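You operate a simulated robot arm through the tools that you are given. There is no shell and no other tool.

The job below is to be done with a simulated robot arm. You get a single attempt, and the scene is never put back.

JOB
Take the pulley off the alternator on the bench; put it in the grey tray.
Fine: brake lever on to undo the nut with the black socket wrench, off again after; nut in the grey tin; the fan stays on; stand the wrench back. Where these are worked on the way, their far stop is far enough and under half their travel is too little: brake lever.
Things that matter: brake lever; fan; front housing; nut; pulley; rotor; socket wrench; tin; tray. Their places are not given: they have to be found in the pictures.

Only the result counts: the job must be done as asked and must still hold three seconds after the hand-in. Knocking over, shifting, dropping, spilling or breaking anything else fails it.

ROBOT AND FRAMES
A 7-joint arm with a two-finger parallel gripper, fixed in place. Base frame: the origin is on the floor under the middle of its stand, x ahead of it, y to its left, z up. Readings come in mm, rad, newtons and seconds.
It reaches about 1147 mm from its shoulder. Its first joint turns from -2.897 to 2.897 rad. Payload 3.43 kg.
The tool frame sits at the grasp point between the pads (the TCP): z along the fingers, y along the line on which they close. The tips reach 30 mm beyond it. Largest opening 94 mm; finger width 28, thickness 10; the body of the gripper, 50 by 96 mm, starts 55 mm behind the TCP.
Orientation is that of the tool frame in the base frame, as [roll, pitch, yaw] about the fixed x, y, z axes, in that order (R = Rz(yaw) Ry(pitch) Rx(roll)). With the fingers straight down and closing along the base's y, the tool's x points along the base's -x, its y along +y and its z along -z.

CONTROLS
- The arm moves only by the tool step_arm. Its argument "motion" is a list of rows, each a list of 7 numbers: the turn, a rotation vector about the tool's x, y, z in units of 60 degrees (1.0 is 60 degrees), then the shift along the tool's x, y, z in units of 400 mm (1.0 is 400 mm), then the opening, from 0 (shut) to 1 (fully open). In form: [[wx, wy, wz, tx, ty, tz, fingers], ...]. A call has 1 to 20 rows; each row is the pose to reach, as a shift and turn from the pose commanded when the call began, along the tool's axes at that moment. A call with a number of a shift or a turn outside -1 to 1 is refused whole. Rows are played at 5 a second. More than 50 mm and 0.15 rad between two rows, or a gripper value outside its range, and nothing of the call is played. Where a pose cannot be reached the arm comes as near as it can. A force on the tool above 90 N (or 10 N above the force at the start of the call, whichever is more), or a blocked arm, ends the call early, and 0.2 s more pass. Each finger travels about 45 mm/s and halts on what it meets, pressing with about 35 N; the grip force reading is that of the motor and also rises with nothing between the fingers. The clock runs only during rows and for 0.2 s after the last one: add rows that repeat a pose to give the fingers time. It gives the time, the measured TCP pose, the force on the tool (base axes), the opening and the grip force at its end, in the units of the frame above (readings bear some noise), with the torque about the TCP (base axes, N m) and any sound that the robot's microphone picked up.
- Cameras (640 x 400 px; columns grow to the right, rows downward): "scene" is fixed at [229.1, 646.3, 1630.7]; the picture's right is [-0.56, -0.83, 0.00], its down [-0.63, 0.42, -0.65] and it looks along [0.54, -0.36, -0.76] (base axes); focal length 234 px, centre (320, 200). "wrist" rides on the gripper at [76, 14, -102] in the tool frame; the picture's right is [-0.18, 0.98, 0.00], its down [-0.75, -0.14, -0.64] and it looks along [-0.63, -0.12, 0.77] (tool axes); focal length 243 px, centre (320, 200).
- snapshot(camera): a new picture of that camera. No time passes.
- point_at(camera, pixels): for up to 12 pixels [column, row] of the newest picture of that camera ("zoom" is the newest enlarged one), the place [x, y, z] in the base frame of the surface seen there, good to about 3 mm, but the place of the scene camera against the robot may be out by one fixed shift of up to 12 mm in any direction. No time passes.
- enlarge(camera, box): a new picture of the part [left, top, right, bottom] of that camera's present view, enlarged. No time passes.
- job_done(): hands the job in; it is judged then, once.

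Leave the gripper open and the arm clear of the work at the hand-in unless told otherwise.

The tools are called after ">>>" by a JSON object that holds its "fn" and its "kwargs". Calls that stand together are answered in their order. step_arm: Moves the arm, as the interface text tells. Its arguments: {"type":"object","properties":{"motion":{"type":"array","items":{"type":"array","items":{"type":"number"}}}},"required":["motion"]} The other tools are called the same way: snapshot (camera) takes a picture; point_at (camera, pixels) gives the place of the surface under pixels of a picture; enlarge (camera, box) takes an enlarged picture of a part of a camera's view; job_done () hands the job in.

At the start:

```text
clock: 0.0
tool_pos: [633.0, 59.6, 1333.9]
orientation: [-3.142, 0.001, -3.141]
force: [0.3, 0.1, 0.9]
wrist_torque: [0.02, -0.03, 0.0]
grip_width: 93.9
finger_force: 0.1
```

scene: 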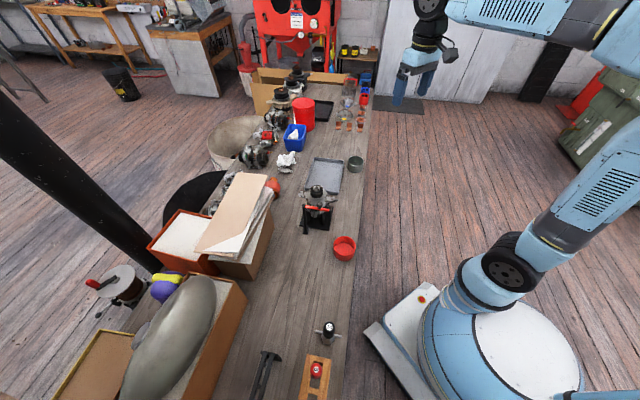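
wrist: 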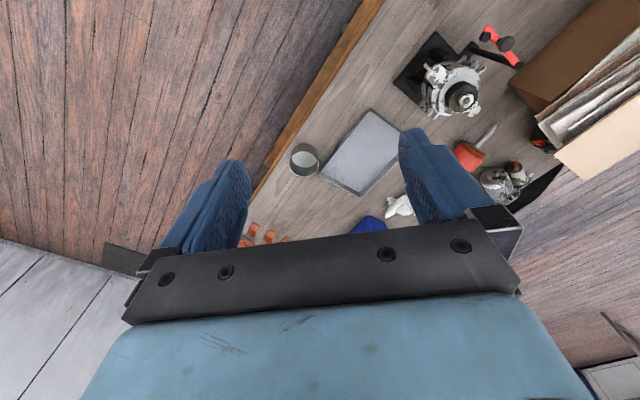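

I see the bench with an alternator at about (317,205) in the scene picture, a grey tray at (326,175), a tin at (355,163), and something at (328,330) that may be the socket wrench. I'll enlarge these areas first.

>>> {"fn": "enlarge", "kwargs": {"camera": "scene", "box": [270, 140, 390, 270]}}

>>> {"fn": "enlarge", "kwargs": {"camera": "scene", "box": [240, 300, 380, 400]}}

>>> {"fn": "enlarge", "kwargs": {"camera": "wrist", "box": [380, 10, 560, 140]}}

```text
3.08 times, centred on (330, 205) of scene
```

zoom: 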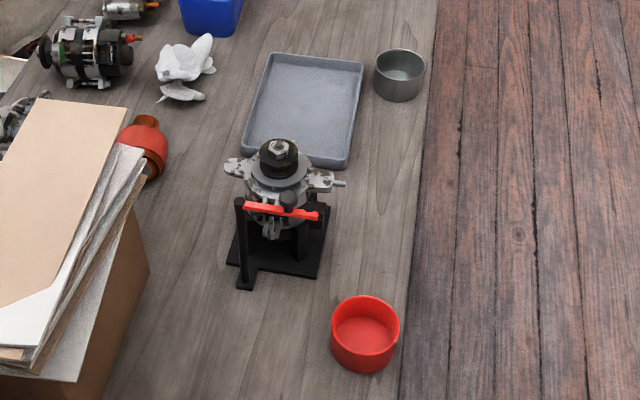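

```text
4.00 times, centred on (310, 350) of scene
```

zoom: 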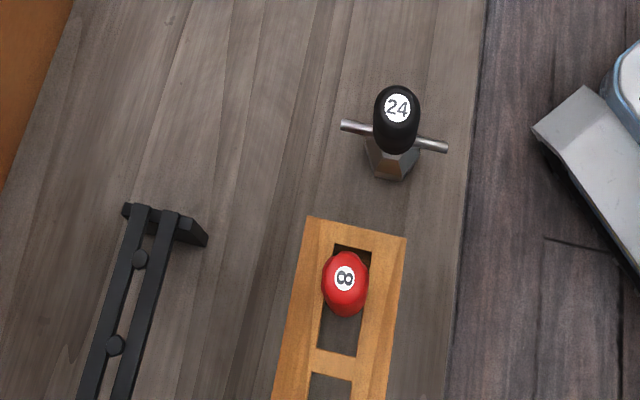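

```text
3.08 times, centred on (470, 75) of wrist
```

zoom: 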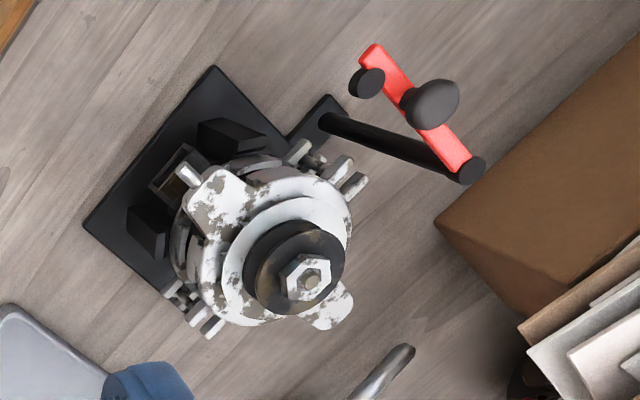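

The alternator stands with its shaft up, the nut on top, and the red brake lever on a post beside it. The black "24" wrench stands at the near end of the bench. Now I'll read places from the last wrist zoom: nut (303,280), pulley edges, lever ends and knob.

>>> {"fn": "point_at", "kwargs": {"camera": "zoom", "pixels": [[311, 279], [290, 270], [265, 245], [335, 250], [335, 300], [430, 100], [370, 55], [460, 165], [468, 172], [366, 82], [240, 220], [110, 210]]}}

>>> {"fn": "enlarge", "kwargs": {"camera": "scene", "box": [295, 175, 345, 240]}}

```text
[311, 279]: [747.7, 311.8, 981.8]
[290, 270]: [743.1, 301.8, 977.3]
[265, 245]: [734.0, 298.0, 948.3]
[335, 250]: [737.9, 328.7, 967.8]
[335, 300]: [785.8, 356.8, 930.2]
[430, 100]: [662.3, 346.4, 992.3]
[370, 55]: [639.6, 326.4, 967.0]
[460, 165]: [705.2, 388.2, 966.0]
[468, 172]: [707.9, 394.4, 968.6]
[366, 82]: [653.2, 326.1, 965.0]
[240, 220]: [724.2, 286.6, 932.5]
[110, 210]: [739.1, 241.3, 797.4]
```

```text
6.15 times, centred on (320, 208) of scene
```

zoom: 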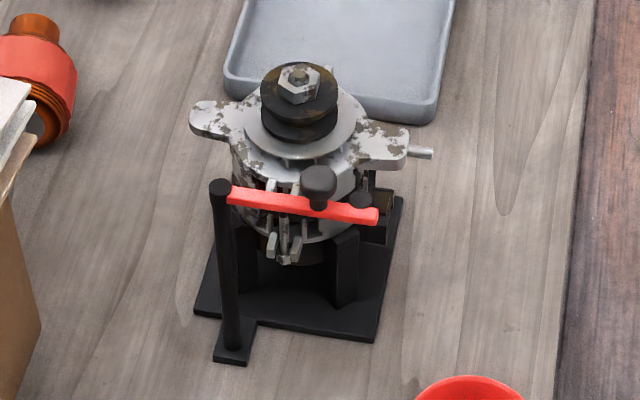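

The zoom now shows the lever pivoting on a post with a knob and a black pad disc. I'll read the same features in the scene zoom so I can estimate the scene camera's fixed shift.

>>> {"fn": "point_at", "kwargs": {"camera": "zoom", "pixels": [[299, 74], [298, 90], [270, 95], [318, 178], [220, 187], [374, 215], [360, 200], [232, 345], [410, 150], [205, 115], [427, 152], [300, 205]]}}

>>> {"fn": "point_at", "kwargs": {"camera": "scene", "pixels": [[329, 326], [317, 331], [349, 336], [327, 343], [335, 333], [343, 243], [345, 256], [355, 160], [355, 170], [326, 175], [316, 370], [300, 340]]}}

```text
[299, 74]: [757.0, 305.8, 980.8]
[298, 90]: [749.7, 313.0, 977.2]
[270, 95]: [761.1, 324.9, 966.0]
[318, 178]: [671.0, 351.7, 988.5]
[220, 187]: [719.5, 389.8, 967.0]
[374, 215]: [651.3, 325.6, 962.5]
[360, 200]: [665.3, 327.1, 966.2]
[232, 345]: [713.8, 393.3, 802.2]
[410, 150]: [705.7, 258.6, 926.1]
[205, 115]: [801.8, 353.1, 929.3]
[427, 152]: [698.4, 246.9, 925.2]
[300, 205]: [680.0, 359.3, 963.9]
```

```text
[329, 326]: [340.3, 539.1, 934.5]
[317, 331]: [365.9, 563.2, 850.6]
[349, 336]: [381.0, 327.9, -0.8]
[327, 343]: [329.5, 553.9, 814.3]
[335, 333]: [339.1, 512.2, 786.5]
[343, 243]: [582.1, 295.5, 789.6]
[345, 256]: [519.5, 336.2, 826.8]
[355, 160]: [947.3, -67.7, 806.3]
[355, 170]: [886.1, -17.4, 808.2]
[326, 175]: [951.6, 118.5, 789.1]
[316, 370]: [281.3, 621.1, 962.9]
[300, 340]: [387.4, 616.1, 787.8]
```

The nut reads (748,312,982) in the wrist view and (757,306,981) in the scene view, so the scene camera is out by about (+10,-5,0). Next I move to about (635,334,1100) to look at the alternator and lever up close with the wrist camera.

>>> {"fn": "step_arm", "kwargs": {"motion": [[0, 0, 0, 0, 0.086, 0.073, 1], [0, 0, 0, 0, 0.172, 0.146, 1], [0, 0, 0, 0, 0.258, 0.219, 1], [0, 0, 0, 0, 0.344, 0.292, 1], [0, 0, 0, 0, 0.43, 0.365, 1], [0, 0, 0, 0, 0.516, 0.438, 1], [0, 0, 0, 0, 0.602, 0.511, 1], [0, 0, 0, 0, 0.685, 0.585, 1], [0, 0, 0, 0, 0.685, 0.585, 1]]}}

>>> {"fn": "snapshot", "kwargs": {"camera": "wrist"}}

>>> {"fn": "snapshot", "kwargs": {"camera": "scene"}}

```text
clock: 2.0
tool_pos: [633.0, 334.9, 1099.8]
orientation: [-3.141, 0.001, 3.141]
force: [0.5, -1.0, 0.3]
wrist_torque: [0.01, 0.0, 0.01]
grip_width: 94.1
finger_force: 0.1
```

```text
taken
```

wrist: 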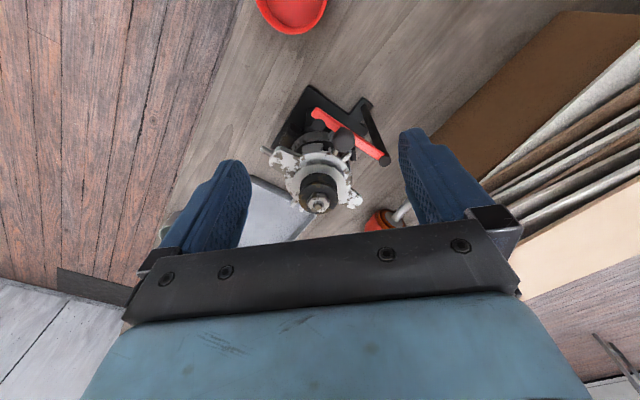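

```text
taken
```

scene: 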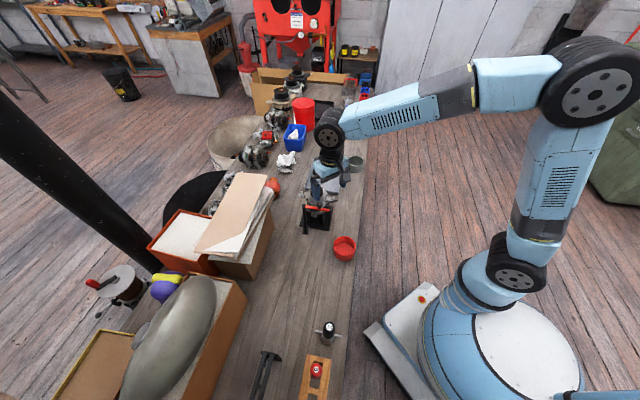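

The alternator is well in view at about (315,175) of the wrist picture. I enlarge it and read the pulley, nut and lever places.

>>> {"fn": "enlarge", "kwargs": {"camera": "wrist", "box": [250, 80, 410, 220]}}

```text
2.86 times, centred on (330, 150) of wrist
```

zoom: 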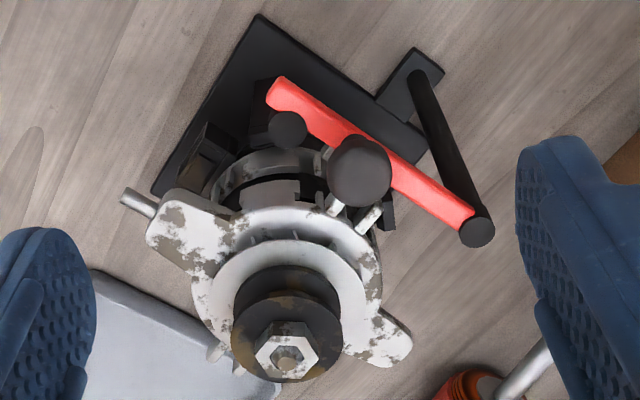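

>>> {"fn": "point_at", "kwargs": {"camera": "zoom", "pixels": [[286, 361], [265, 340], [310, 340], [240, 340], [338, 340], [300, 330], [359, 170], [478, 232], [467, 215], [275, 95], [289, 130], [290, 250]]}}

>>> {"fn": "enlarge", "kwargs": {"camera": "wrist", "box": [295, 140, 355, 220]}}

```text
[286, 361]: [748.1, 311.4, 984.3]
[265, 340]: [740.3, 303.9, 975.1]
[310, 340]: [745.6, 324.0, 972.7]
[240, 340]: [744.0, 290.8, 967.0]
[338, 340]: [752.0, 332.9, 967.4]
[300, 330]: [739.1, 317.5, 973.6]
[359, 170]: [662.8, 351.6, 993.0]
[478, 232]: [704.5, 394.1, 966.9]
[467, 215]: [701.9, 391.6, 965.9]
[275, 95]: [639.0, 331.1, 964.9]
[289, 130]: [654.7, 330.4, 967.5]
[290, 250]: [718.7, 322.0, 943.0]
```

```text
5.00 times, centred on (325, 180) of wrist
```

zoom: 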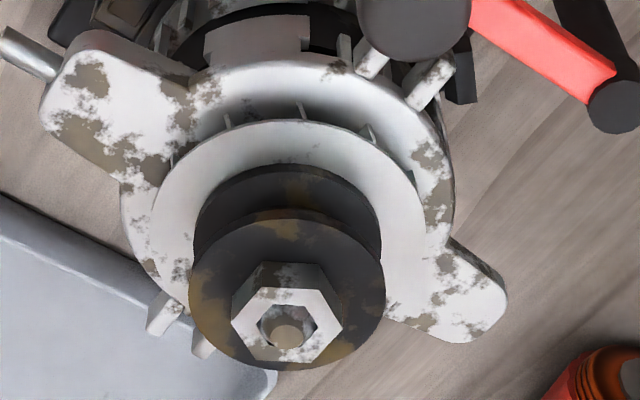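

The double-groove pulley sits above the fan and the nut is hexagonal. Next I need the exact shape of the brake lever's knob, pad and post, so I enlarge that part.

>>> {"fn": "enlarge", "kwargs": {"camera": "wrist", "box": [300, 90, 400, 170]}}

>>> {"fn": "point_at", "kwargs": {"camera": "zoom", "pixels": [[200, 60], [100, 90], [150, 130], [230, 180], [300, 180], [265, 130], [265, 230], [520, 350], [480, 310], [440, 300], [310, 270], [110, 190]]}}

```text
5.00 times, centred on (350, 130) of wrist
```

zoom: 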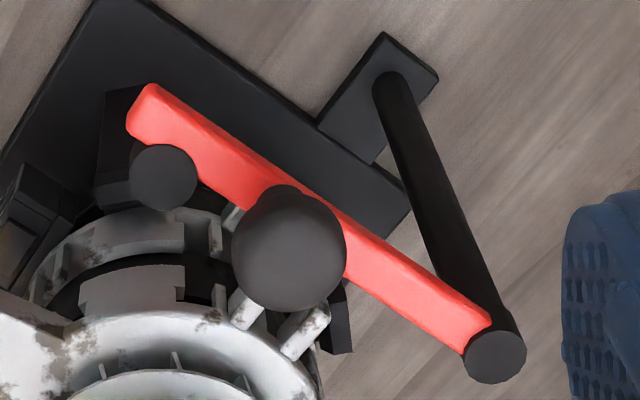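

```text
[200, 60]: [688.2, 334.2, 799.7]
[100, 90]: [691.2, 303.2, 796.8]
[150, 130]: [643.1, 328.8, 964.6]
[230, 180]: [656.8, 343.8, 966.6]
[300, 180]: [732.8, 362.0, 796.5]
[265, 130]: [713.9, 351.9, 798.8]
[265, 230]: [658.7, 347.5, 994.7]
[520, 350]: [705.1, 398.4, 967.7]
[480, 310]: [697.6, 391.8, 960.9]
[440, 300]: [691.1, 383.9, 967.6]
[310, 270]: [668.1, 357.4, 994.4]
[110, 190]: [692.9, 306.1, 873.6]
```

The knob is about 21 mm across, top z≈994, centre (663,352); the pivot post is at (705,395); and the pad faces the pulley rim. I'll shut the fingers and come down on the knob's near side (-x), at TCP (627,352,1004), with the tips above the lever.

>>> {"fn": "step_arm", "kwargs": {"motion": [[0, 0, 0, 0.015, 0.0425, 0.04, 0], [0, 0, 0, 0.015, 0.0425, 0.08, 0], [0, 0, 0, 0.015, 0.0425, 0.12, 0], [0, 0, 0, 0.015, 0.0425, 0.16, 0], [0, 0, 0, 0.015, 0.0425, 0.2, 0], [0, 0, 0, 0.015, 0.0425, 0.24, 0], [0, 0, 0, 0.015, 0.0425, 0.24, 0]]}}

>>> {"fn": "snapshot", "kwargs": {"camera": "wrist"}}

```text
clock: 3.6
tool_pos: [627.3, 348.9, 1004.4]
orientation: [3.141, 0.0, -3.14]
force: [-0.3, 0.1, -0.5]
wrist_torque: [-0.01, 0.0, -0.02]
grip_width: 0.0
finger_force: 33.3
```

```text
taken
```

wrist: 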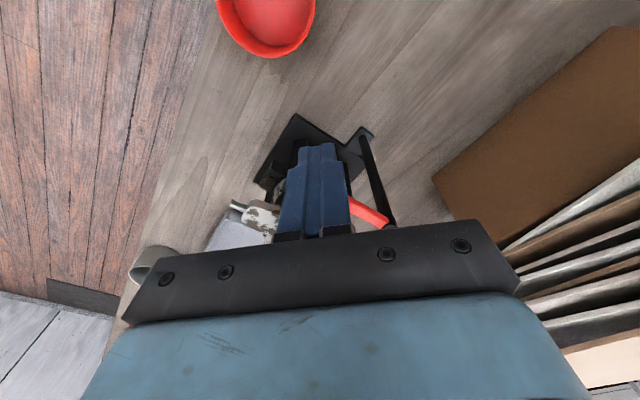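

The fingers are shut and sit clear behind the knob. Now I push the knob along its arc about the post, towards the pulley, watching the force.

>>> {"fn": "step_arm", "kwargs": {"motion": [[0, 0, 0, -0.029, 0, 0, 0], [0, 0, 0, -0.0435, -0.0125, 0, 0], [0, 0, 0, -0.061, -0.0237, 0, 0], [0, 0, 0, -0.08, -0.0325, 0, 0], [0, 0, 0, -0.1, -0.0387, 0, 0]]}}

>>> {"fn": "snapshot", "kwargs": {"camera": "scene"}}

>>> {"fn": "enlarge", "kwargs": {"camera": "scene", "box": [280, 160, 360, 240]}}

>>> {"fn": "snapshot", "kwargs": {"camera": "wrist"}}

```text
clock: 4.8
tool_pos: [665.7, 336.7, 1004.5]
orientation: [-3.139, -0.001, 3.14]
force: [-0.3, 0.0, 0.2]
wrist_torque: [0.0, 0.02, -0.02]
grip_width: 0.0
finger_force: 32.7
```

```text
taken
```

scene: 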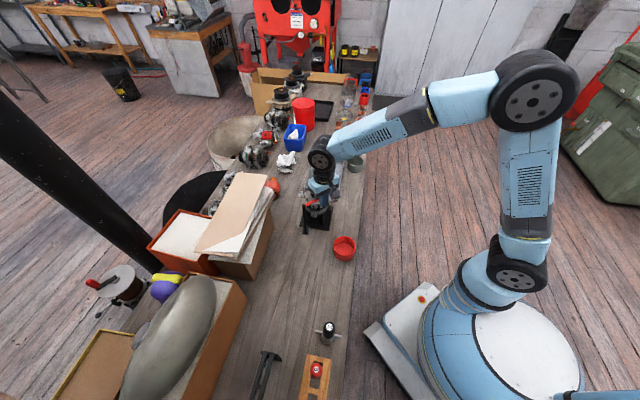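

```text
5.00 times, centred on (320, 200) of scene
```

zoom: 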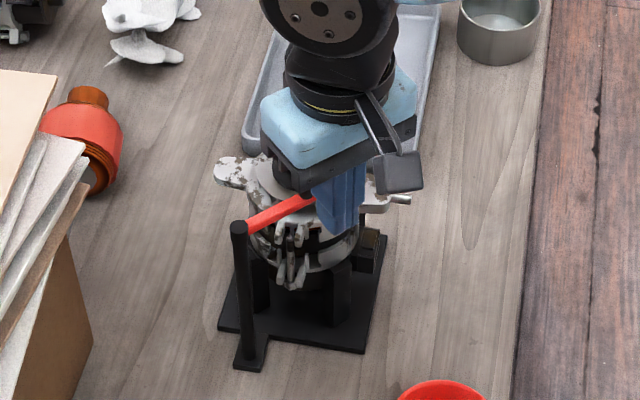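

```text
taken
```

wrist: 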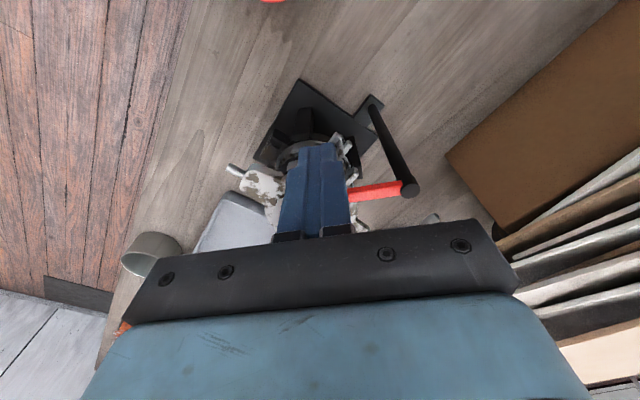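

The lever is following the push, with almost no resistance. I continue in small steps until it meets its stop.

>>> {"fn": "step_arm", "kwargs": {"motion": [[0, 0, 0, -0.0105, -0.002, 0, 0], [0, 0, 0, -0.021, -0.0033, 0, 0], [0, 0, 0, -0.031, -0.0037, 0, 0], [0, 0, 0, -0.0415, -0.0037, 0, 0], [0, 0, 0, -0.0475, -0.003, 0, 0], [0, 0, 0, -0.0535, -0.0025, 0, 0], [0, 0, 0, -0.0595, -0.0015, 0, 0]]}}

>>> {"fn": "snapshot", "kwargs": {"camera": "wrist"}}

>>> {"fn": "enlarge", "kwargs": {"camera": "scene", "box": [280, 160, 360, 240]}}

```text
clock: 6.4
tool_pos: [688.3, 336.1, 1004.9]
orientation: [3.14, -0.001, -3.14]
force: [-24.9, 5.0, 2.0]
wrist_torque: [0.45, 0.5, 0.07]
grip_width: 0.0
finger_force: 32.7
```

```text
taken
```

wrist: 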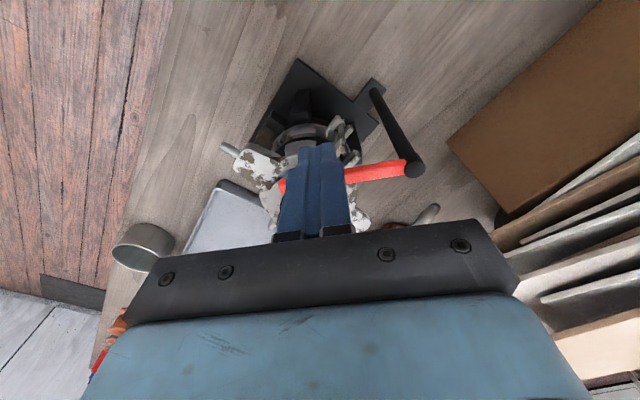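

```text
5.00 times, centred on (320, 200) of scene
```

zoom: 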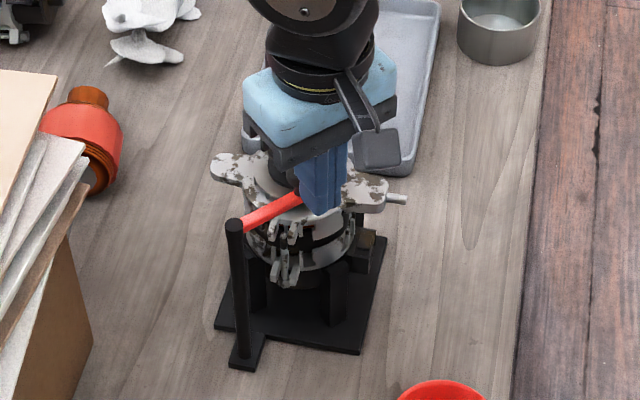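

The force has reached -25 N in x, so the lever is against its stop. I back straight off in -x, then rise to look at it.

>>> {"fn": "step_arm", "kwargs": {"motion": [[0, 0, 0, 0.03, 0, 0, 0], [0, 0, 0, 0.08, 0, 0, 0], [0, 0, 0, 0.13, 0, -0.03, 0], [0, 0, 0, 0.13, 0, -0.13, 0], [0, 0, 0, 0.13, 0, -0.24, 0], [0, 0, 0, 0.13, 0, -0.24, 0.6], [0, 0, 0, 0.13, 0, -0.24, 1], [0, 0, 0, 0.13, 0, -0.24, 1], [0, 0, 0, 0.13, 0, -0.24, 1]]}}

>>> {"fn": "snapshot", "kwargs": {"camera": "wrist"}}

>>> {"fn": "enlarge", "kwargs": {"camera": "wrist", "box": [250, 80, 410, 220]}}

>>> {"fn": "enlarge", "kwargs": {"camera": "scene", "box": [280, 160, 360, 240]}}

```text
clock: 8.4
tool_pos: [640.0, 335.1, 1099.4]
orientation: [3.141, -0.001, 3.14]
force: [0.3, -0.3, -0.1]
wrist_torque: [0.01, 0.01, 0.01]
grip_width: 85.1
finger_force: 0.0
```

```text
taken
```

wrist: 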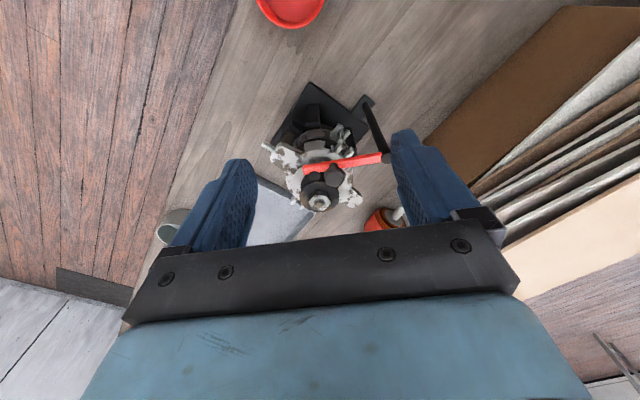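

```text
2.86 times, centred on (330, 150) of wrist
```

zoom: 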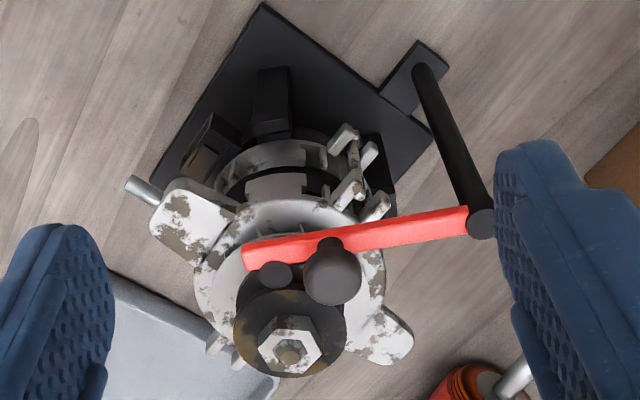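

```text
5.00 times, centred on (320, 200) of scene
```

zoom: 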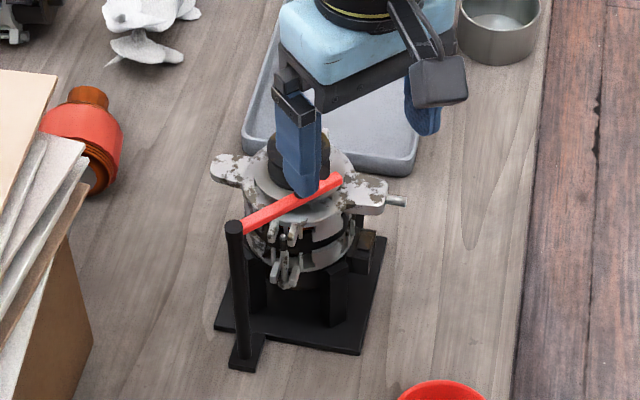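

The lever holds with its pad on the pulley rim. I read the knob's new place (about (334,174)), the pad (about (314,176)), the nut and pulley in the wrist picture.

>>> {"fn": "point_at", "kwargs": {"camera": "wrist", "pixels": [[334, 174], [334, 180], [314, 176], [386, 158], [305, 171], [319.5, 205], [312, 201], [326, 201], [301, 198], [338, 196], [320, 212]]}}

>>> {"fn": "enlarge", "kwargs": {"camera": "wrist", "box": [290, 150, 350, 220]}}

```text
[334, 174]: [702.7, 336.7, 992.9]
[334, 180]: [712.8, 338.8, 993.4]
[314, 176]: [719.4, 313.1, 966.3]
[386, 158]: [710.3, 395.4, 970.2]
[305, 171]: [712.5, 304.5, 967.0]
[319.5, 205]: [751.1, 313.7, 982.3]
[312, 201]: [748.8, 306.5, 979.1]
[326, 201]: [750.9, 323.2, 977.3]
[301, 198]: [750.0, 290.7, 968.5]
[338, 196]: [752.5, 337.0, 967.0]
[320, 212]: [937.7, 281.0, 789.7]
```

```text
5.71 times, centred on (320, 185) of wrist
```

zoom: 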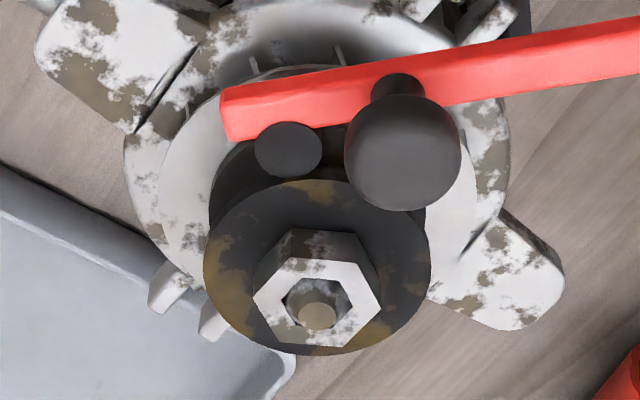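

Brake done. Next is the wrench. First I check how tall the things around it stand (boxes, bulb, the red "8" wrench and the black stand) from the scene picture.

>>> {"fn": "point_at", "kwargs": {"camera": "scene", "pixels": [[235, 205], [262, 190], [255, 240], [185, 330], [210, 290], [235, 320], [316, 369], [270, 355], [329, 326], [330, 338], [322, 332], [343, 336]]}}

>>> {"fn": "enlarge", "kwargs": {"camera": "scene", "box": [300, 305, 360, 360]}}

```text
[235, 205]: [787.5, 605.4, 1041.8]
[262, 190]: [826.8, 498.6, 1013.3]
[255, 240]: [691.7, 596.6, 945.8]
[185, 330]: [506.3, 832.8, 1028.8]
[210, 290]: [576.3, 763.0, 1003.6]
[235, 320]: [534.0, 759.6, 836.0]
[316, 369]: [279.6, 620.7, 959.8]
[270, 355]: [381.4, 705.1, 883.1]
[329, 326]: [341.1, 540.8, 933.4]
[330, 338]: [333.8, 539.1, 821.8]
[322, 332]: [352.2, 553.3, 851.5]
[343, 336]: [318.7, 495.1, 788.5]
```

```text
7.27 times, centred on (330, 332) of scene
```

zoom: 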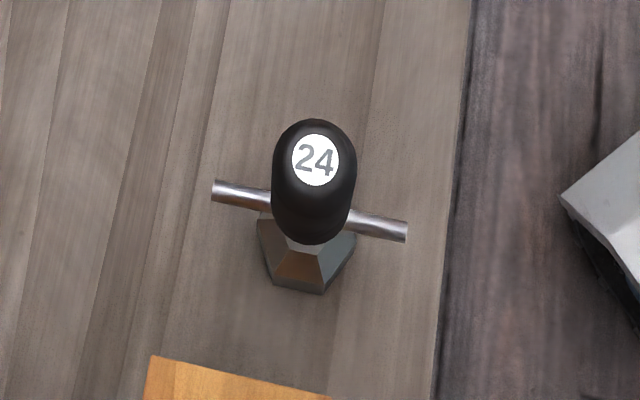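

I now move across at safe height to about (272,447,1090), turning the tool by about 59° so that the wrist camera looks outward at the wrench.

>>> {"fn": "step_arm", "kwargs": {"motion": [[0, 0, -0.1, 0.1, 0.03, -0.06, 1], [0, 0, -0.2, 0.2, 0.06, -0.08, 1], [0, 0, -0.3, 0.3, 0.09, -0.08, 1], [0, 0, -0.41, 0.4, 0.12, -0.08, 1], [0, 0, -0.52, 0.5, 0.15, -0.06, 1], [0, 0, -0.64, 0.6, 0.18, -0.04, 1], [0, 0, -0.76, 0.7, 0.21, -0.02, 1], [0, 0, -0.88, 0.8, 0.24, 0, 1], [0, 0, -0.98, 0.9, 0.27, 0.02, 1], [0, 0, -0.98, 0.92, 0.28, 0.025, 1], [0, 0, -0.98, 0.92, 0.28, 0.025, 1]]}}

>>> {"fn": "snapshot", "kwargs": {"camera": "wrist"}}

>>> {"fn": "snapshot", "kwargs": {"camera": "scene"}}

```text
clock: 10.8
tool_pos: [269.2, 445.4, 1089.8]
orientation: [-3.141, 0.001, -2.114]
force: [0.5, 0.1, 0.4]
wrist_torque: [-0.03, 0.01, -0.03]
grip_width: 94.0
finger_force: 0.1
```

```text
taken
```

wrist: 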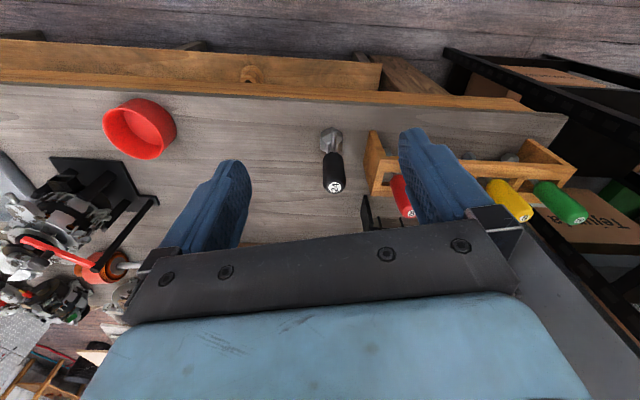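

```text
taken
```

scene: 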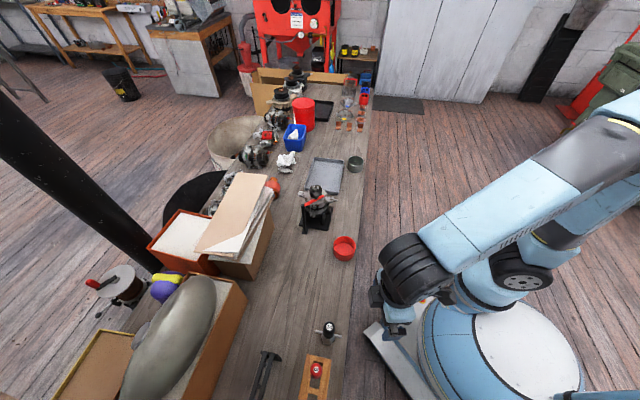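

The wrench stands at about (332,160) of the wrist picture, well clear of the wooden rack with the red, yellow and green ones. I enlarge it and read its places.

>>> {"fn": "enlarge", "kwargs": {"camera": "wrist", "box": [290, 110, 380, 200]}}

>>> {"fn": "point_at", "kwargs": {"camera": "wrist", "pixels": [[334, 186], [330, 160], [338, 160], [332, 142], [326, 140], [338, 138], [332, 170], [390, 185], [372, 160], [365, 205]]}}

```text
4.44 times, centred on (335, 155) of wrist
```

zoom: 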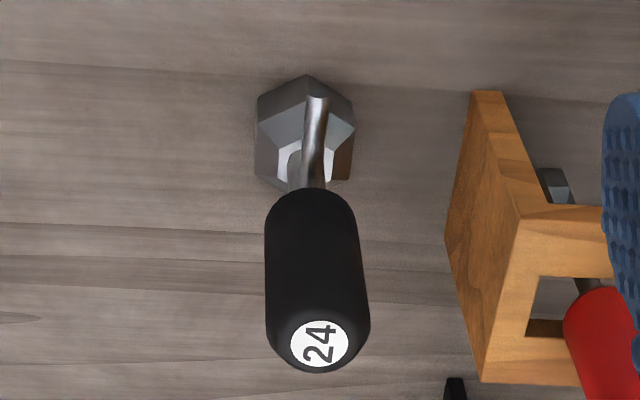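

```text
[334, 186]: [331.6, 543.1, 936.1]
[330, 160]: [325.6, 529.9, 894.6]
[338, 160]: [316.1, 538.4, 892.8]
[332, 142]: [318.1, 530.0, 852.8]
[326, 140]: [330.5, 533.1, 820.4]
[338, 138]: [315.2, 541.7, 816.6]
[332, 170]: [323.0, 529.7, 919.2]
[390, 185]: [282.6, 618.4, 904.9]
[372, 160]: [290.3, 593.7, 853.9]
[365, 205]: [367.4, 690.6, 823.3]
```

>>> {"fn": "point_at", "kwargs": {"camera": "zoom", "pixels": [[319, 343], [318, 100], [314, 140], [311, 180], [258, 100], [306, 78], [352, 100], [350, 175], [258, 165], [275, 270], [360, 270], [318, 270]]}}

>>> {"fn": "enlarge", "kwargs": {"camera": "scene", "box": [310, 315, 350, 350]}}

```text
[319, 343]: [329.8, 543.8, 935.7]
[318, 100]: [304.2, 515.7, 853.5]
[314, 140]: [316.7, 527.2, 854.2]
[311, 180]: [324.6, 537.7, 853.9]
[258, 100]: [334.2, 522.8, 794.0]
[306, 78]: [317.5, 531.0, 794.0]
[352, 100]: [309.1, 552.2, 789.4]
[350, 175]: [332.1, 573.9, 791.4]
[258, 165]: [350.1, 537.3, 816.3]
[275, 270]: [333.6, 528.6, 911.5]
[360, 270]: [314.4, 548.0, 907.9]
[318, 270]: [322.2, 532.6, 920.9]
```

```text
11.43 times, centred on (330, 332) of scene
```

zoom: 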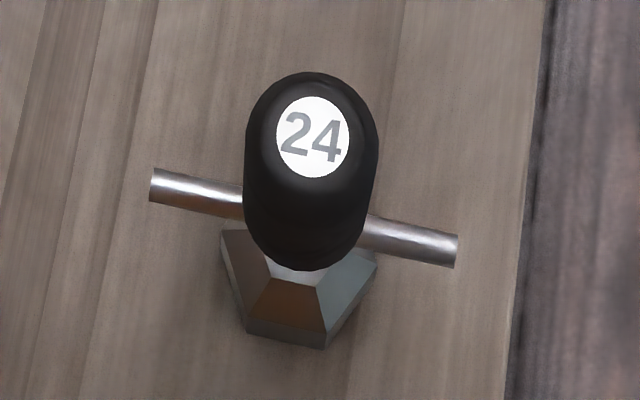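

The wrench is about 148 mm tall, with grip top at z≈936 and cross-bar at z≈854. Now I read the bar's ends in the scene zoom to get its direction.

>>> {"fn": "point_at", "kwargs": {"camera": "zoom", "pixels": [[160, 184], [235, 200], [375, 230], [450, 250], [312, 137], [312, 200], [290, 335], [324, 345], [250, 320], [370, 275], [225, 245], [258, 150]]}}

```text
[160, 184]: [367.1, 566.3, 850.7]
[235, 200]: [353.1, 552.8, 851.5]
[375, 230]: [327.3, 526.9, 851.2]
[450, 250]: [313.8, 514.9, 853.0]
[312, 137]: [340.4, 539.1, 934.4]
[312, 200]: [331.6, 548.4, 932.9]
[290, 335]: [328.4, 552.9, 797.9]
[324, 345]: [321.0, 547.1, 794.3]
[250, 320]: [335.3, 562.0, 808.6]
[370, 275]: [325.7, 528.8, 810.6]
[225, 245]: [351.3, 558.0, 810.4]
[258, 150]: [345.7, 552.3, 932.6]
```

The bar runs at about 44.5° and the wrench's axis is at about (330.3,544.3). I line the gripper up over it with the fingers closing square to the bar, staying high at z≈1010.

>>> {"fn": "step_arm", "kwargs": {"motion": [[0, 0, 0.08, -0.1, 0, 0.05, 1], [0, 0, 0.16, -0.2, 0, 0.1, 1], [0, 0, 0.24, -0.286, 0, 0.15, 1], [0, 0, 0.24, -0.286, 0, 0.2, 1], [0, 0, 0.24, -0.286, 0, 0.2, 1]]}}

>>> {"fn": "snapshot", "kwargs": {"camera": "wrist"}}

>>> {"fn": "snapshot", "kwargs": {"camera": "scene"}}

>>> {"fn": "enlarge", "kwargs": {"camera": "scene", "box": [290, 280, 390, 360]}}

```text
clock: 12.0
tool_pos: [327.5, 543.4, 1012.1]
orientation: [3.141, 0.001, -2.366]
force: [0.3, 0.1, 0.5]
wrist_torque: [0.01, 0.01, -0.01]
grip_width: 93.9
finger_force: 0.0
```

```text
taken
```

wrist: 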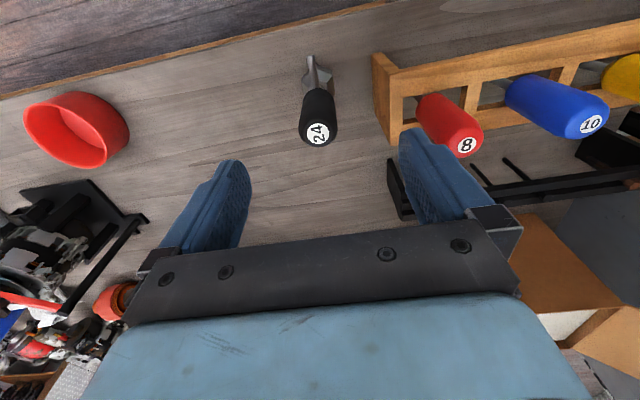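

```text
taken
```

scene: 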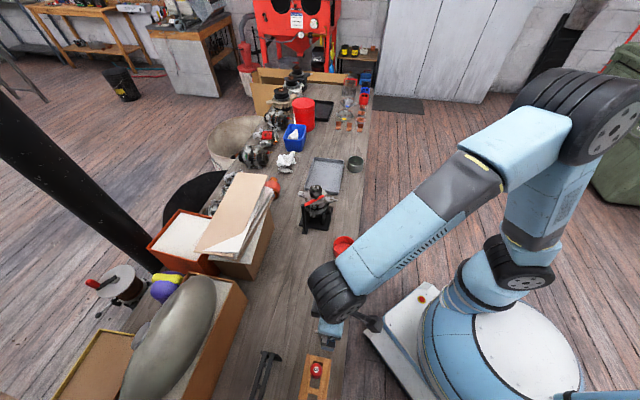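

```text
5.00 times, centred on (340, 320) of scene
```

zoom: 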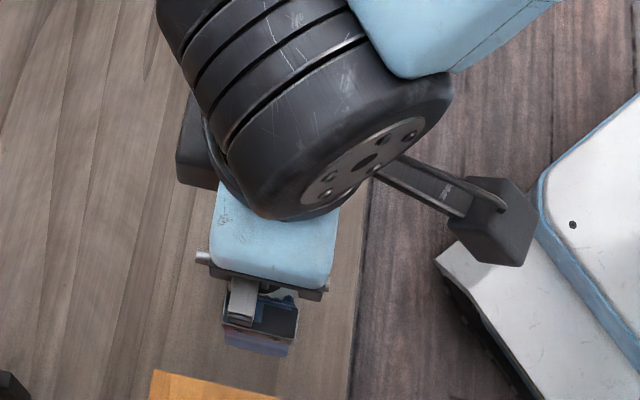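

Projecting the TCP axis to label height gives (320,128) in the wrist picture, and the label sits at (318,132), so I'm a few mm off. I read the wrench top again from here.

>>> {"fn": "point_at", "kwargs": {"camera": "wrist", "pixels": [[318, 132], [317, 134], [318, 128], [304, 120], [335, 118], [308, 105], [332, 104], [309, 80], [309, 60], [318, 145]]}}

>>> {"fn": "enlarge", "kwargs": {"camera": "wrist", "box": [280, 45, 370, 160]}}

```text
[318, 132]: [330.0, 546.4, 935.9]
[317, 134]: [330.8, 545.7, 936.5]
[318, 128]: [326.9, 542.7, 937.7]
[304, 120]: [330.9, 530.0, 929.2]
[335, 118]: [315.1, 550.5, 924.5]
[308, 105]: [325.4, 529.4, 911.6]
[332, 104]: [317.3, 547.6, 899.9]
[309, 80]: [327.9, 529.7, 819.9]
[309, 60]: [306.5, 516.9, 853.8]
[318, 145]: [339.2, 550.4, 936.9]
```

```text
3.48 times, centred on (325, 102) of wrist
```

zoom: 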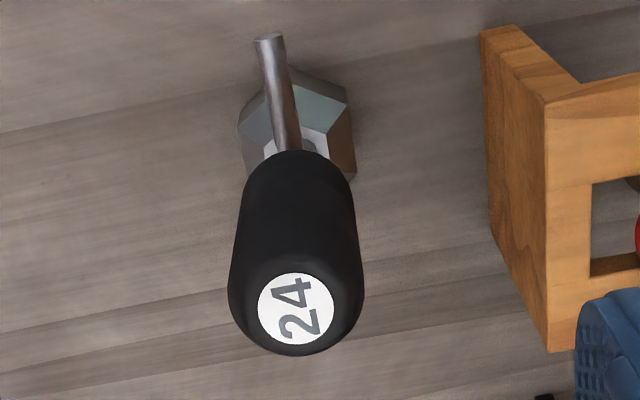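

The axis is at about (330.4,545.5) and the measured TCP at (327.5,543.4). I correct 3 mm along the tool's -x and come down to z≈898, tips above the bar, fingers open.

>>> {"fn": "step_arm", "kwargs": {"motion": [[0, 0, 0, -0.0085, -0.001, 0.07, 1], [0, 0, 0, -0.0085, -0.001, 0.14, 1], [0, 0, 0, -0.0085, -0.001, 0.21, 1], [0, 0, 0, -0.0085, -0.001, 0.28, 1], [0, 0, 0, -0.0085, -0.001, 0.28, 1]]}}

>>> {"fn": "snapshot", "kwargs": {"camera": "wrist"}}

```text
clock: 13.2
tool_pos: [331.9, 545.9, 897.2]
orientation: [-3.14, -0.002, -2.366]
force: [0.0, 0.2, 0.4]
wrist_torque: [-0.01, 0.01, 0.02]
grip_width: 93.9
finger_force: 0.0
```

```text
taken
```

wrist: 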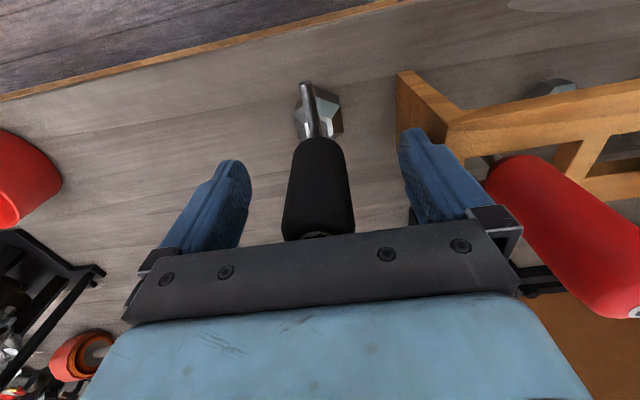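

The black grip is between the fingers and everything else is clear. I close the gripper.

>>> {"fn": "step_arm", "kwargs": {"motion": [[0, 0, 0, 0, 0, 0, 0.7], [0, 0, 0, 0, 0, 0, 0.5], [0, 0, 0, 0, 0, 0, 0.3], [0, 0, 0, 0, 0, 0, 0], [0, 0, 0, 0, 0, 0, 0], [0, 0, 0, 0, 0, 0, 0], [0, 0, 0, 0, 0, 0, 0]]}}

>>> {"fn": "snapshot", "kwargs": {"camera": "wrist"}}

```text
clock: 14.8
tool_pos: [332.1, 545.1, 896.8]
orientation: [3.141, -0.001, -2.368]
force: [1.1, -2.2, 1.8]
wrist_torque: [-0.29, -0.29, -0.01]
grip_width: 31.5
finger_force: 35.2
```

```text
taken
```

wrist: 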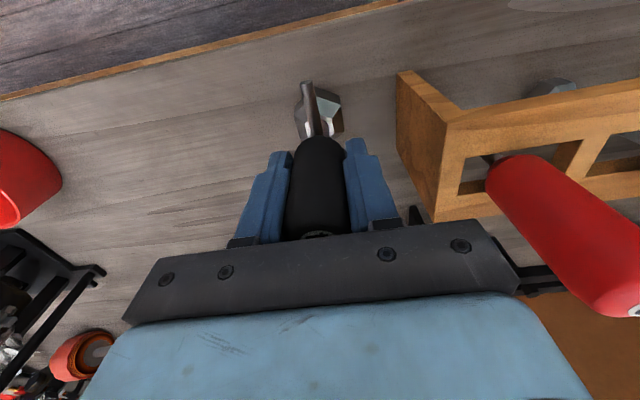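

The grip reads 31.5 mm with 35 N, so the wrench is held. Its home is TCP (331.5,545.3,897) at yaw -2.367. I lift it straight up to z≈1150.

>>> {"fn": "step_arm", "kwargs": {"motion": [[0, 0, 0, 0, 0, -0.03, 0], [0, 0, 0, 0, 0, -0.08, 0], [0, 0, 0, 0, 0, -0.18, 0], [0, 0, 0, 0, 0, -0.29, 0], [0, 0, 0, 0, 0, -0.4, 0], [0, 0, 0, 0, 0, -0.51, 0], [0, 0, 0, 0, 0, -0.63, 0], [0, 0, 0, 0, 0, -0.63, 0]]}}

>>> {"fn": "snapshot", "kwargs": {"camera": "wrist"}}

>>> {"fn": "snapshot", "kwargs": {"camera": "scene"}}

```text
clock: 16.6
tool_pos: [331.5, 545.5, 1150.9]
orientation: [3.141, -0.001, -2.367]
force: [0.3, 0.0, -3.1]
wrist_torque: [0.0, 0.0, -0.01]
grip_width: 31.4
finger_force: 35.2
```

```text
taken
```

wrist: 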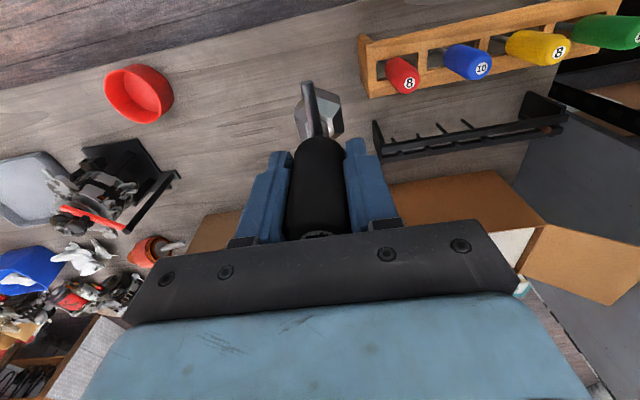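

```text
taken
```

scene: 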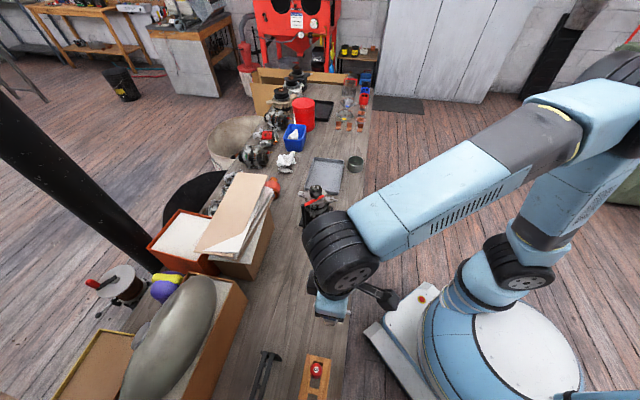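

The wrench is firmly held (about 3 N weight). I enlarge it in hand to check how its axis and socket sit relative to the tool.

>>> {"fn": "enlarge", "kwargs": {"camera": "wrist", "box": [270, 60, 370, 160]}}

```text
4.00 times, centred on (320, 110) of wrist
```

zoom: 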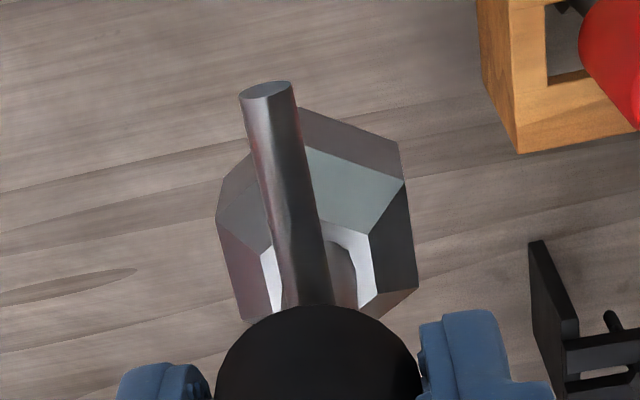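

>>> {"fn": "point_at", "kwargs": {"camera": "zoom", "pixels": [[300, 113], [395, 145], [401, 182], [414, 287], [218, 215], [247, 315], [308, 148], [368, 235], [250, 155], [268, 90], [300, 220], [315, 290]]}}

```text
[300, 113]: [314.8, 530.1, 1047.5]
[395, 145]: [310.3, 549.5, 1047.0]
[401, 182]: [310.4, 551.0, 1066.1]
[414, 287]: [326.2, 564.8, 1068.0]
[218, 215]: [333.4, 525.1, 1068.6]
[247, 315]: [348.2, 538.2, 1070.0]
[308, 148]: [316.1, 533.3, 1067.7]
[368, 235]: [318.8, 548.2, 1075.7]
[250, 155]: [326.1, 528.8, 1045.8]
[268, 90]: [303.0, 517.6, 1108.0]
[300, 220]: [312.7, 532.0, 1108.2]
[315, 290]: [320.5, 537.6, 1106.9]
```

The socket's outer hexagon has corners at about 41° (mod 60) with the tool's x at 224.4°. The nut's corners lie at about 19° (mod 60). I carry the wrench towards the nut while turning the tool clockwise to leave room for undoing; this is the first half of the way.

>>> {"fn": "step_arm", "kwargs": {"motion": [[0, 0, 0.11, -0.028, -0.095, 0, 0], [0, 0, 0.23, -0.056, -0.19, 0, 0], [0, 0, 0.35, -0.085, -0.287, 0, 0], [0, 0, 0.47, -0.113, -0.383, 0, 0], [0, 0, 0.59, -0.141, -0.479, 0, 0], [0, 0, 0.7, -0.17, -0.575, 0, 0], [0, 0, 0.7, -0.17, -0.575, 0, 0]]}}

```text
clock: 18.2
tool_pos: [539.2, 432.2, 1151.3]
orientation: [-3.141, 0.0, -3.1]
force: [-0.8, 0.4, -2.4]
wrist_torque: [0.0, 0.0, 0.0]
grip_width: 31.4
finger_force: 34.8
```

First half done at (539,432,1151). Now the second half: over the nut at about (749,312,1150) with yaw near 142.5°.

>>> {"fn": "step_arm", "kwargs": {"motion": [[0, 0, 0.11, -0.085, -0.052, 0, 0], [0, 0, 0.22, -0.17, -0.104, 0, 0], [0, 0, 0.33, -0.255, -0.156, 0, 0], [0, 0, 0.44, -0.34, -0.208, 0, 0], [0, 0, 0.55, -0.425, -0.26, 0, 0], [0, 0, 0.665, -0.508, -0.311, 0, 0], [0, 0, 0.665, -0.508, -0.311, 0, 0], [0, 0, 0.665, -0.508, -0.311, 0, 0]]}}

>>> {"fn": "snapshot", "kwargs": {"camera": "wrist"}}

>>> {"fn": "snapshot", "kwargs": {"camera": "scene"}}

>>> {"fn": "enlarge", "kwargs": {"camera": "scene", "box": [270, 130, 370, 230]}}

```text
clock: 20.0
tool_pos: [746.5, 315.6, 1150.2]
orientation: [3.141, 0.001, 2.487]
force: [0.3, -0.5, -1.8]
wrist_torque: [0.0, -0.04, 0.02]
grip_width: 31.6
finger_force: 35.1
```

```text
taken
```

wrist: 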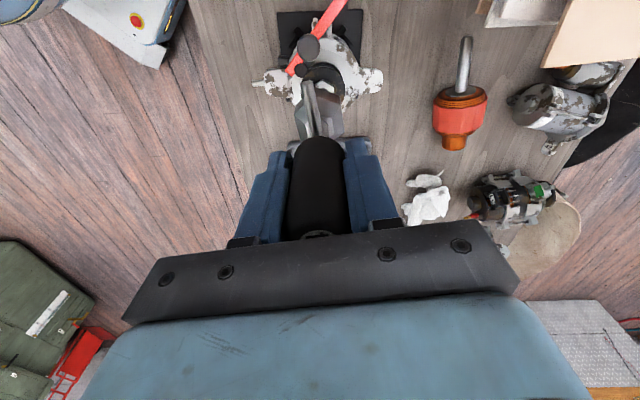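

```text
taken
```

scene: 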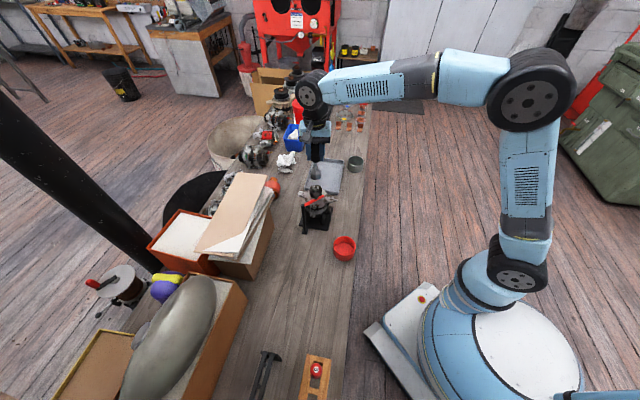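

```text
4.00 times, centred on (320, 180) of scene
```

zoom: 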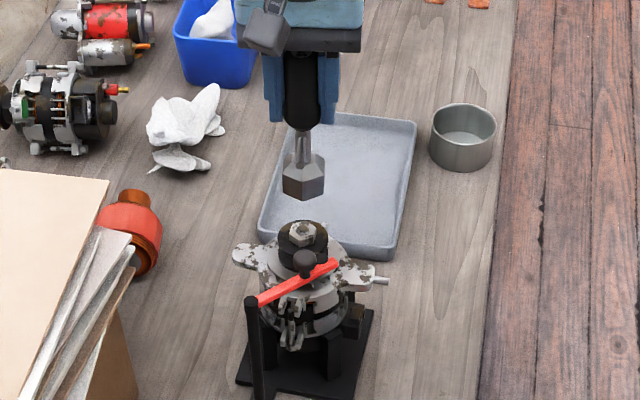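

The wrench hangs over the alternator. The measured TCP differs slightly from the commanded one, so I check the wrench's offset from the nut in both views.

>>> {"fn": "point_at", "kwargs": {"camera": "zoom", "pixels": [[303, 231], [296, 232], [310, 232], [303, 240], [283, 176], [302, 181], [325, 172], [300, 198], [284, 190], [324, 188], [282, 240], [326, 240]]}}

>>> {"fn": "enlarge", "kwargs": {"camera": "scene", "box": [300, 160, 340, 205]}}

>>> {"fn": "enlarge", "kwargs": {"camera": "wrist", "box": [250, 30, 390, 150]}}

```text
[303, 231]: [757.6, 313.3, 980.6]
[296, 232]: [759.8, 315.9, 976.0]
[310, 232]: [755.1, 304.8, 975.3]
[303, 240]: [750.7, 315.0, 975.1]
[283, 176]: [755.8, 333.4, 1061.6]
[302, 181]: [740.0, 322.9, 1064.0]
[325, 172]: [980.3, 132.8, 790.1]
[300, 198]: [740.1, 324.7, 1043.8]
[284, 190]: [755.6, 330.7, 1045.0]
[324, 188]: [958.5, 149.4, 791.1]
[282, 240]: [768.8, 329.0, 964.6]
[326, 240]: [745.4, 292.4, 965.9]
```

```text
8.89 times, centred on (320, 182) of scene
```

zoom: 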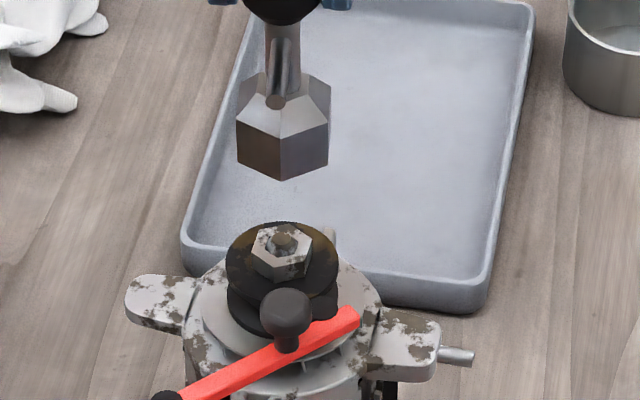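

```text
3.33 times, centred on (320, 90) of wrist
```

zoom: 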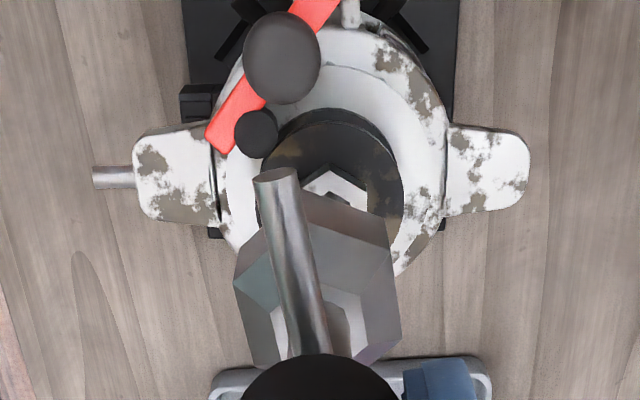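

In the wrist zoom the nut's corner at (332,163) points straight up the picture while the socket's corner at (307,193) leans left, so they differ by some degrees. I read the corners in 3D.

>>> {"fn": "point_at", "kwargs": {"camera": "zoom", "pixels": [[332, 165], [306, 182], [364, 188], [338, 185], [307, 196], [386, 226], [388, 250], [398, 332], [238, 286], [256, 362], [310, 235], [240, 262]]}}

>>> {"fn": "enlarge", "kwargs": {"camera": "wrist", "box": [290, 65, 350, 115]}}

```text
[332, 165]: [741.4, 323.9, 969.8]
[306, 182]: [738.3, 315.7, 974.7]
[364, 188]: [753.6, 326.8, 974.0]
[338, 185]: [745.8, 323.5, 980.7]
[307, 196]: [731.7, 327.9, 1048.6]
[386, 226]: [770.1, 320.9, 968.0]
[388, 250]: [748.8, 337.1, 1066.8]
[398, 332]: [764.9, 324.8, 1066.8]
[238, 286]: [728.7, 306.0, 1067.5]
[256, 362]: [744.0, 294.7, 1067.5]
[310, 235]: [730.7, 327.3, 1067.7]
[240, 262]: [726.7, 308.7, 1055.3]
```

```text
8.00 times, centred on (320, 90) of wrist
```

zoom: 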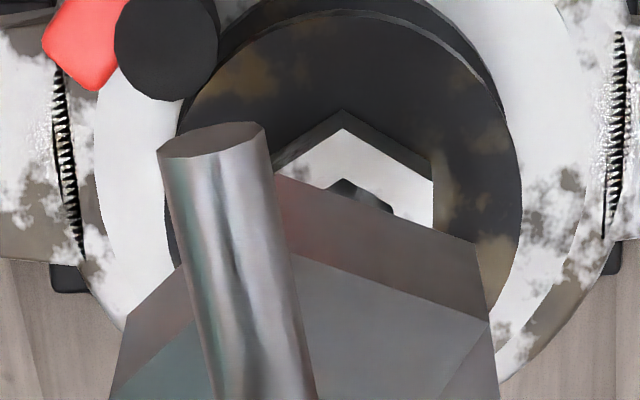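

The wrench's centre matches the measured TCP (746.5,315.6), so the measured readings are reliable. Part of the nut is hidden, so I shift back 50 mm along the tool's x to see the whole nut and measure its corner directions.

>>> {"fn": "step_arm", "kwargs": {"motion": [[0, 0, 0, 0.07, 0, 0, 0], [0, 0, 0, 0.14, 0, 0, 0], [0, 0, 0, 0.14, 0, 0, 0], [0, 0, 0, 0.14, 0, 0, 0]]}}

>>> {"fn": "snapshot", "kwargs": {"camera": "wrist"}}

>>> {"fn": "enlarge", "kwargs": {"camera": "wrist", "box": [290, 50, 370, 130]}}

```text
clock: 21.0
tool_pos: [704.6, 348.6, 1149.4]
orientation: [-3.141, 0.0, 2.488]
force: [0.5, 0.1, -2.5]
wrist_torque: [-0.01, -0.01, 0.0]
grip_width: 31.2
finger_force: 35.1
```

```text
taken
```

wrist: 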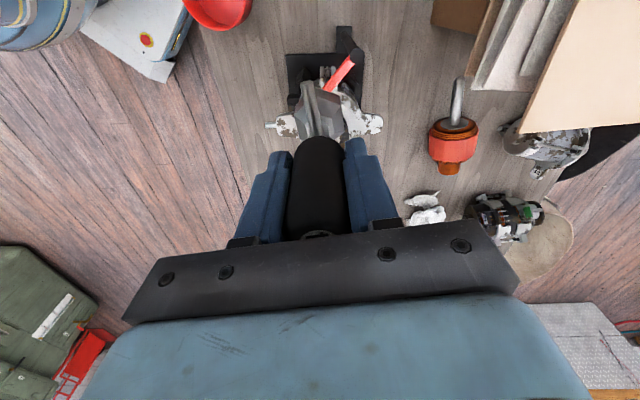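

```text
5.00 times, centred on (330, 90) of wrist
```

zoom: 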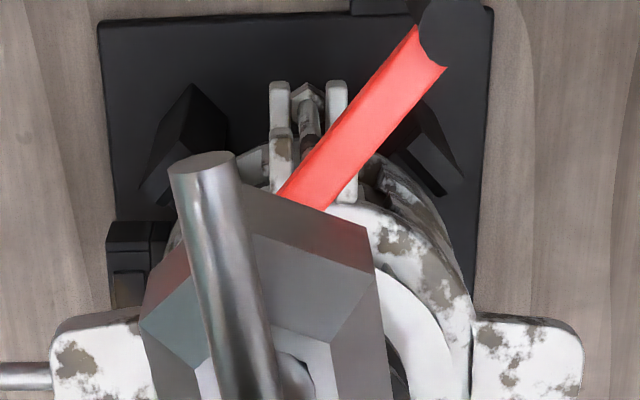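

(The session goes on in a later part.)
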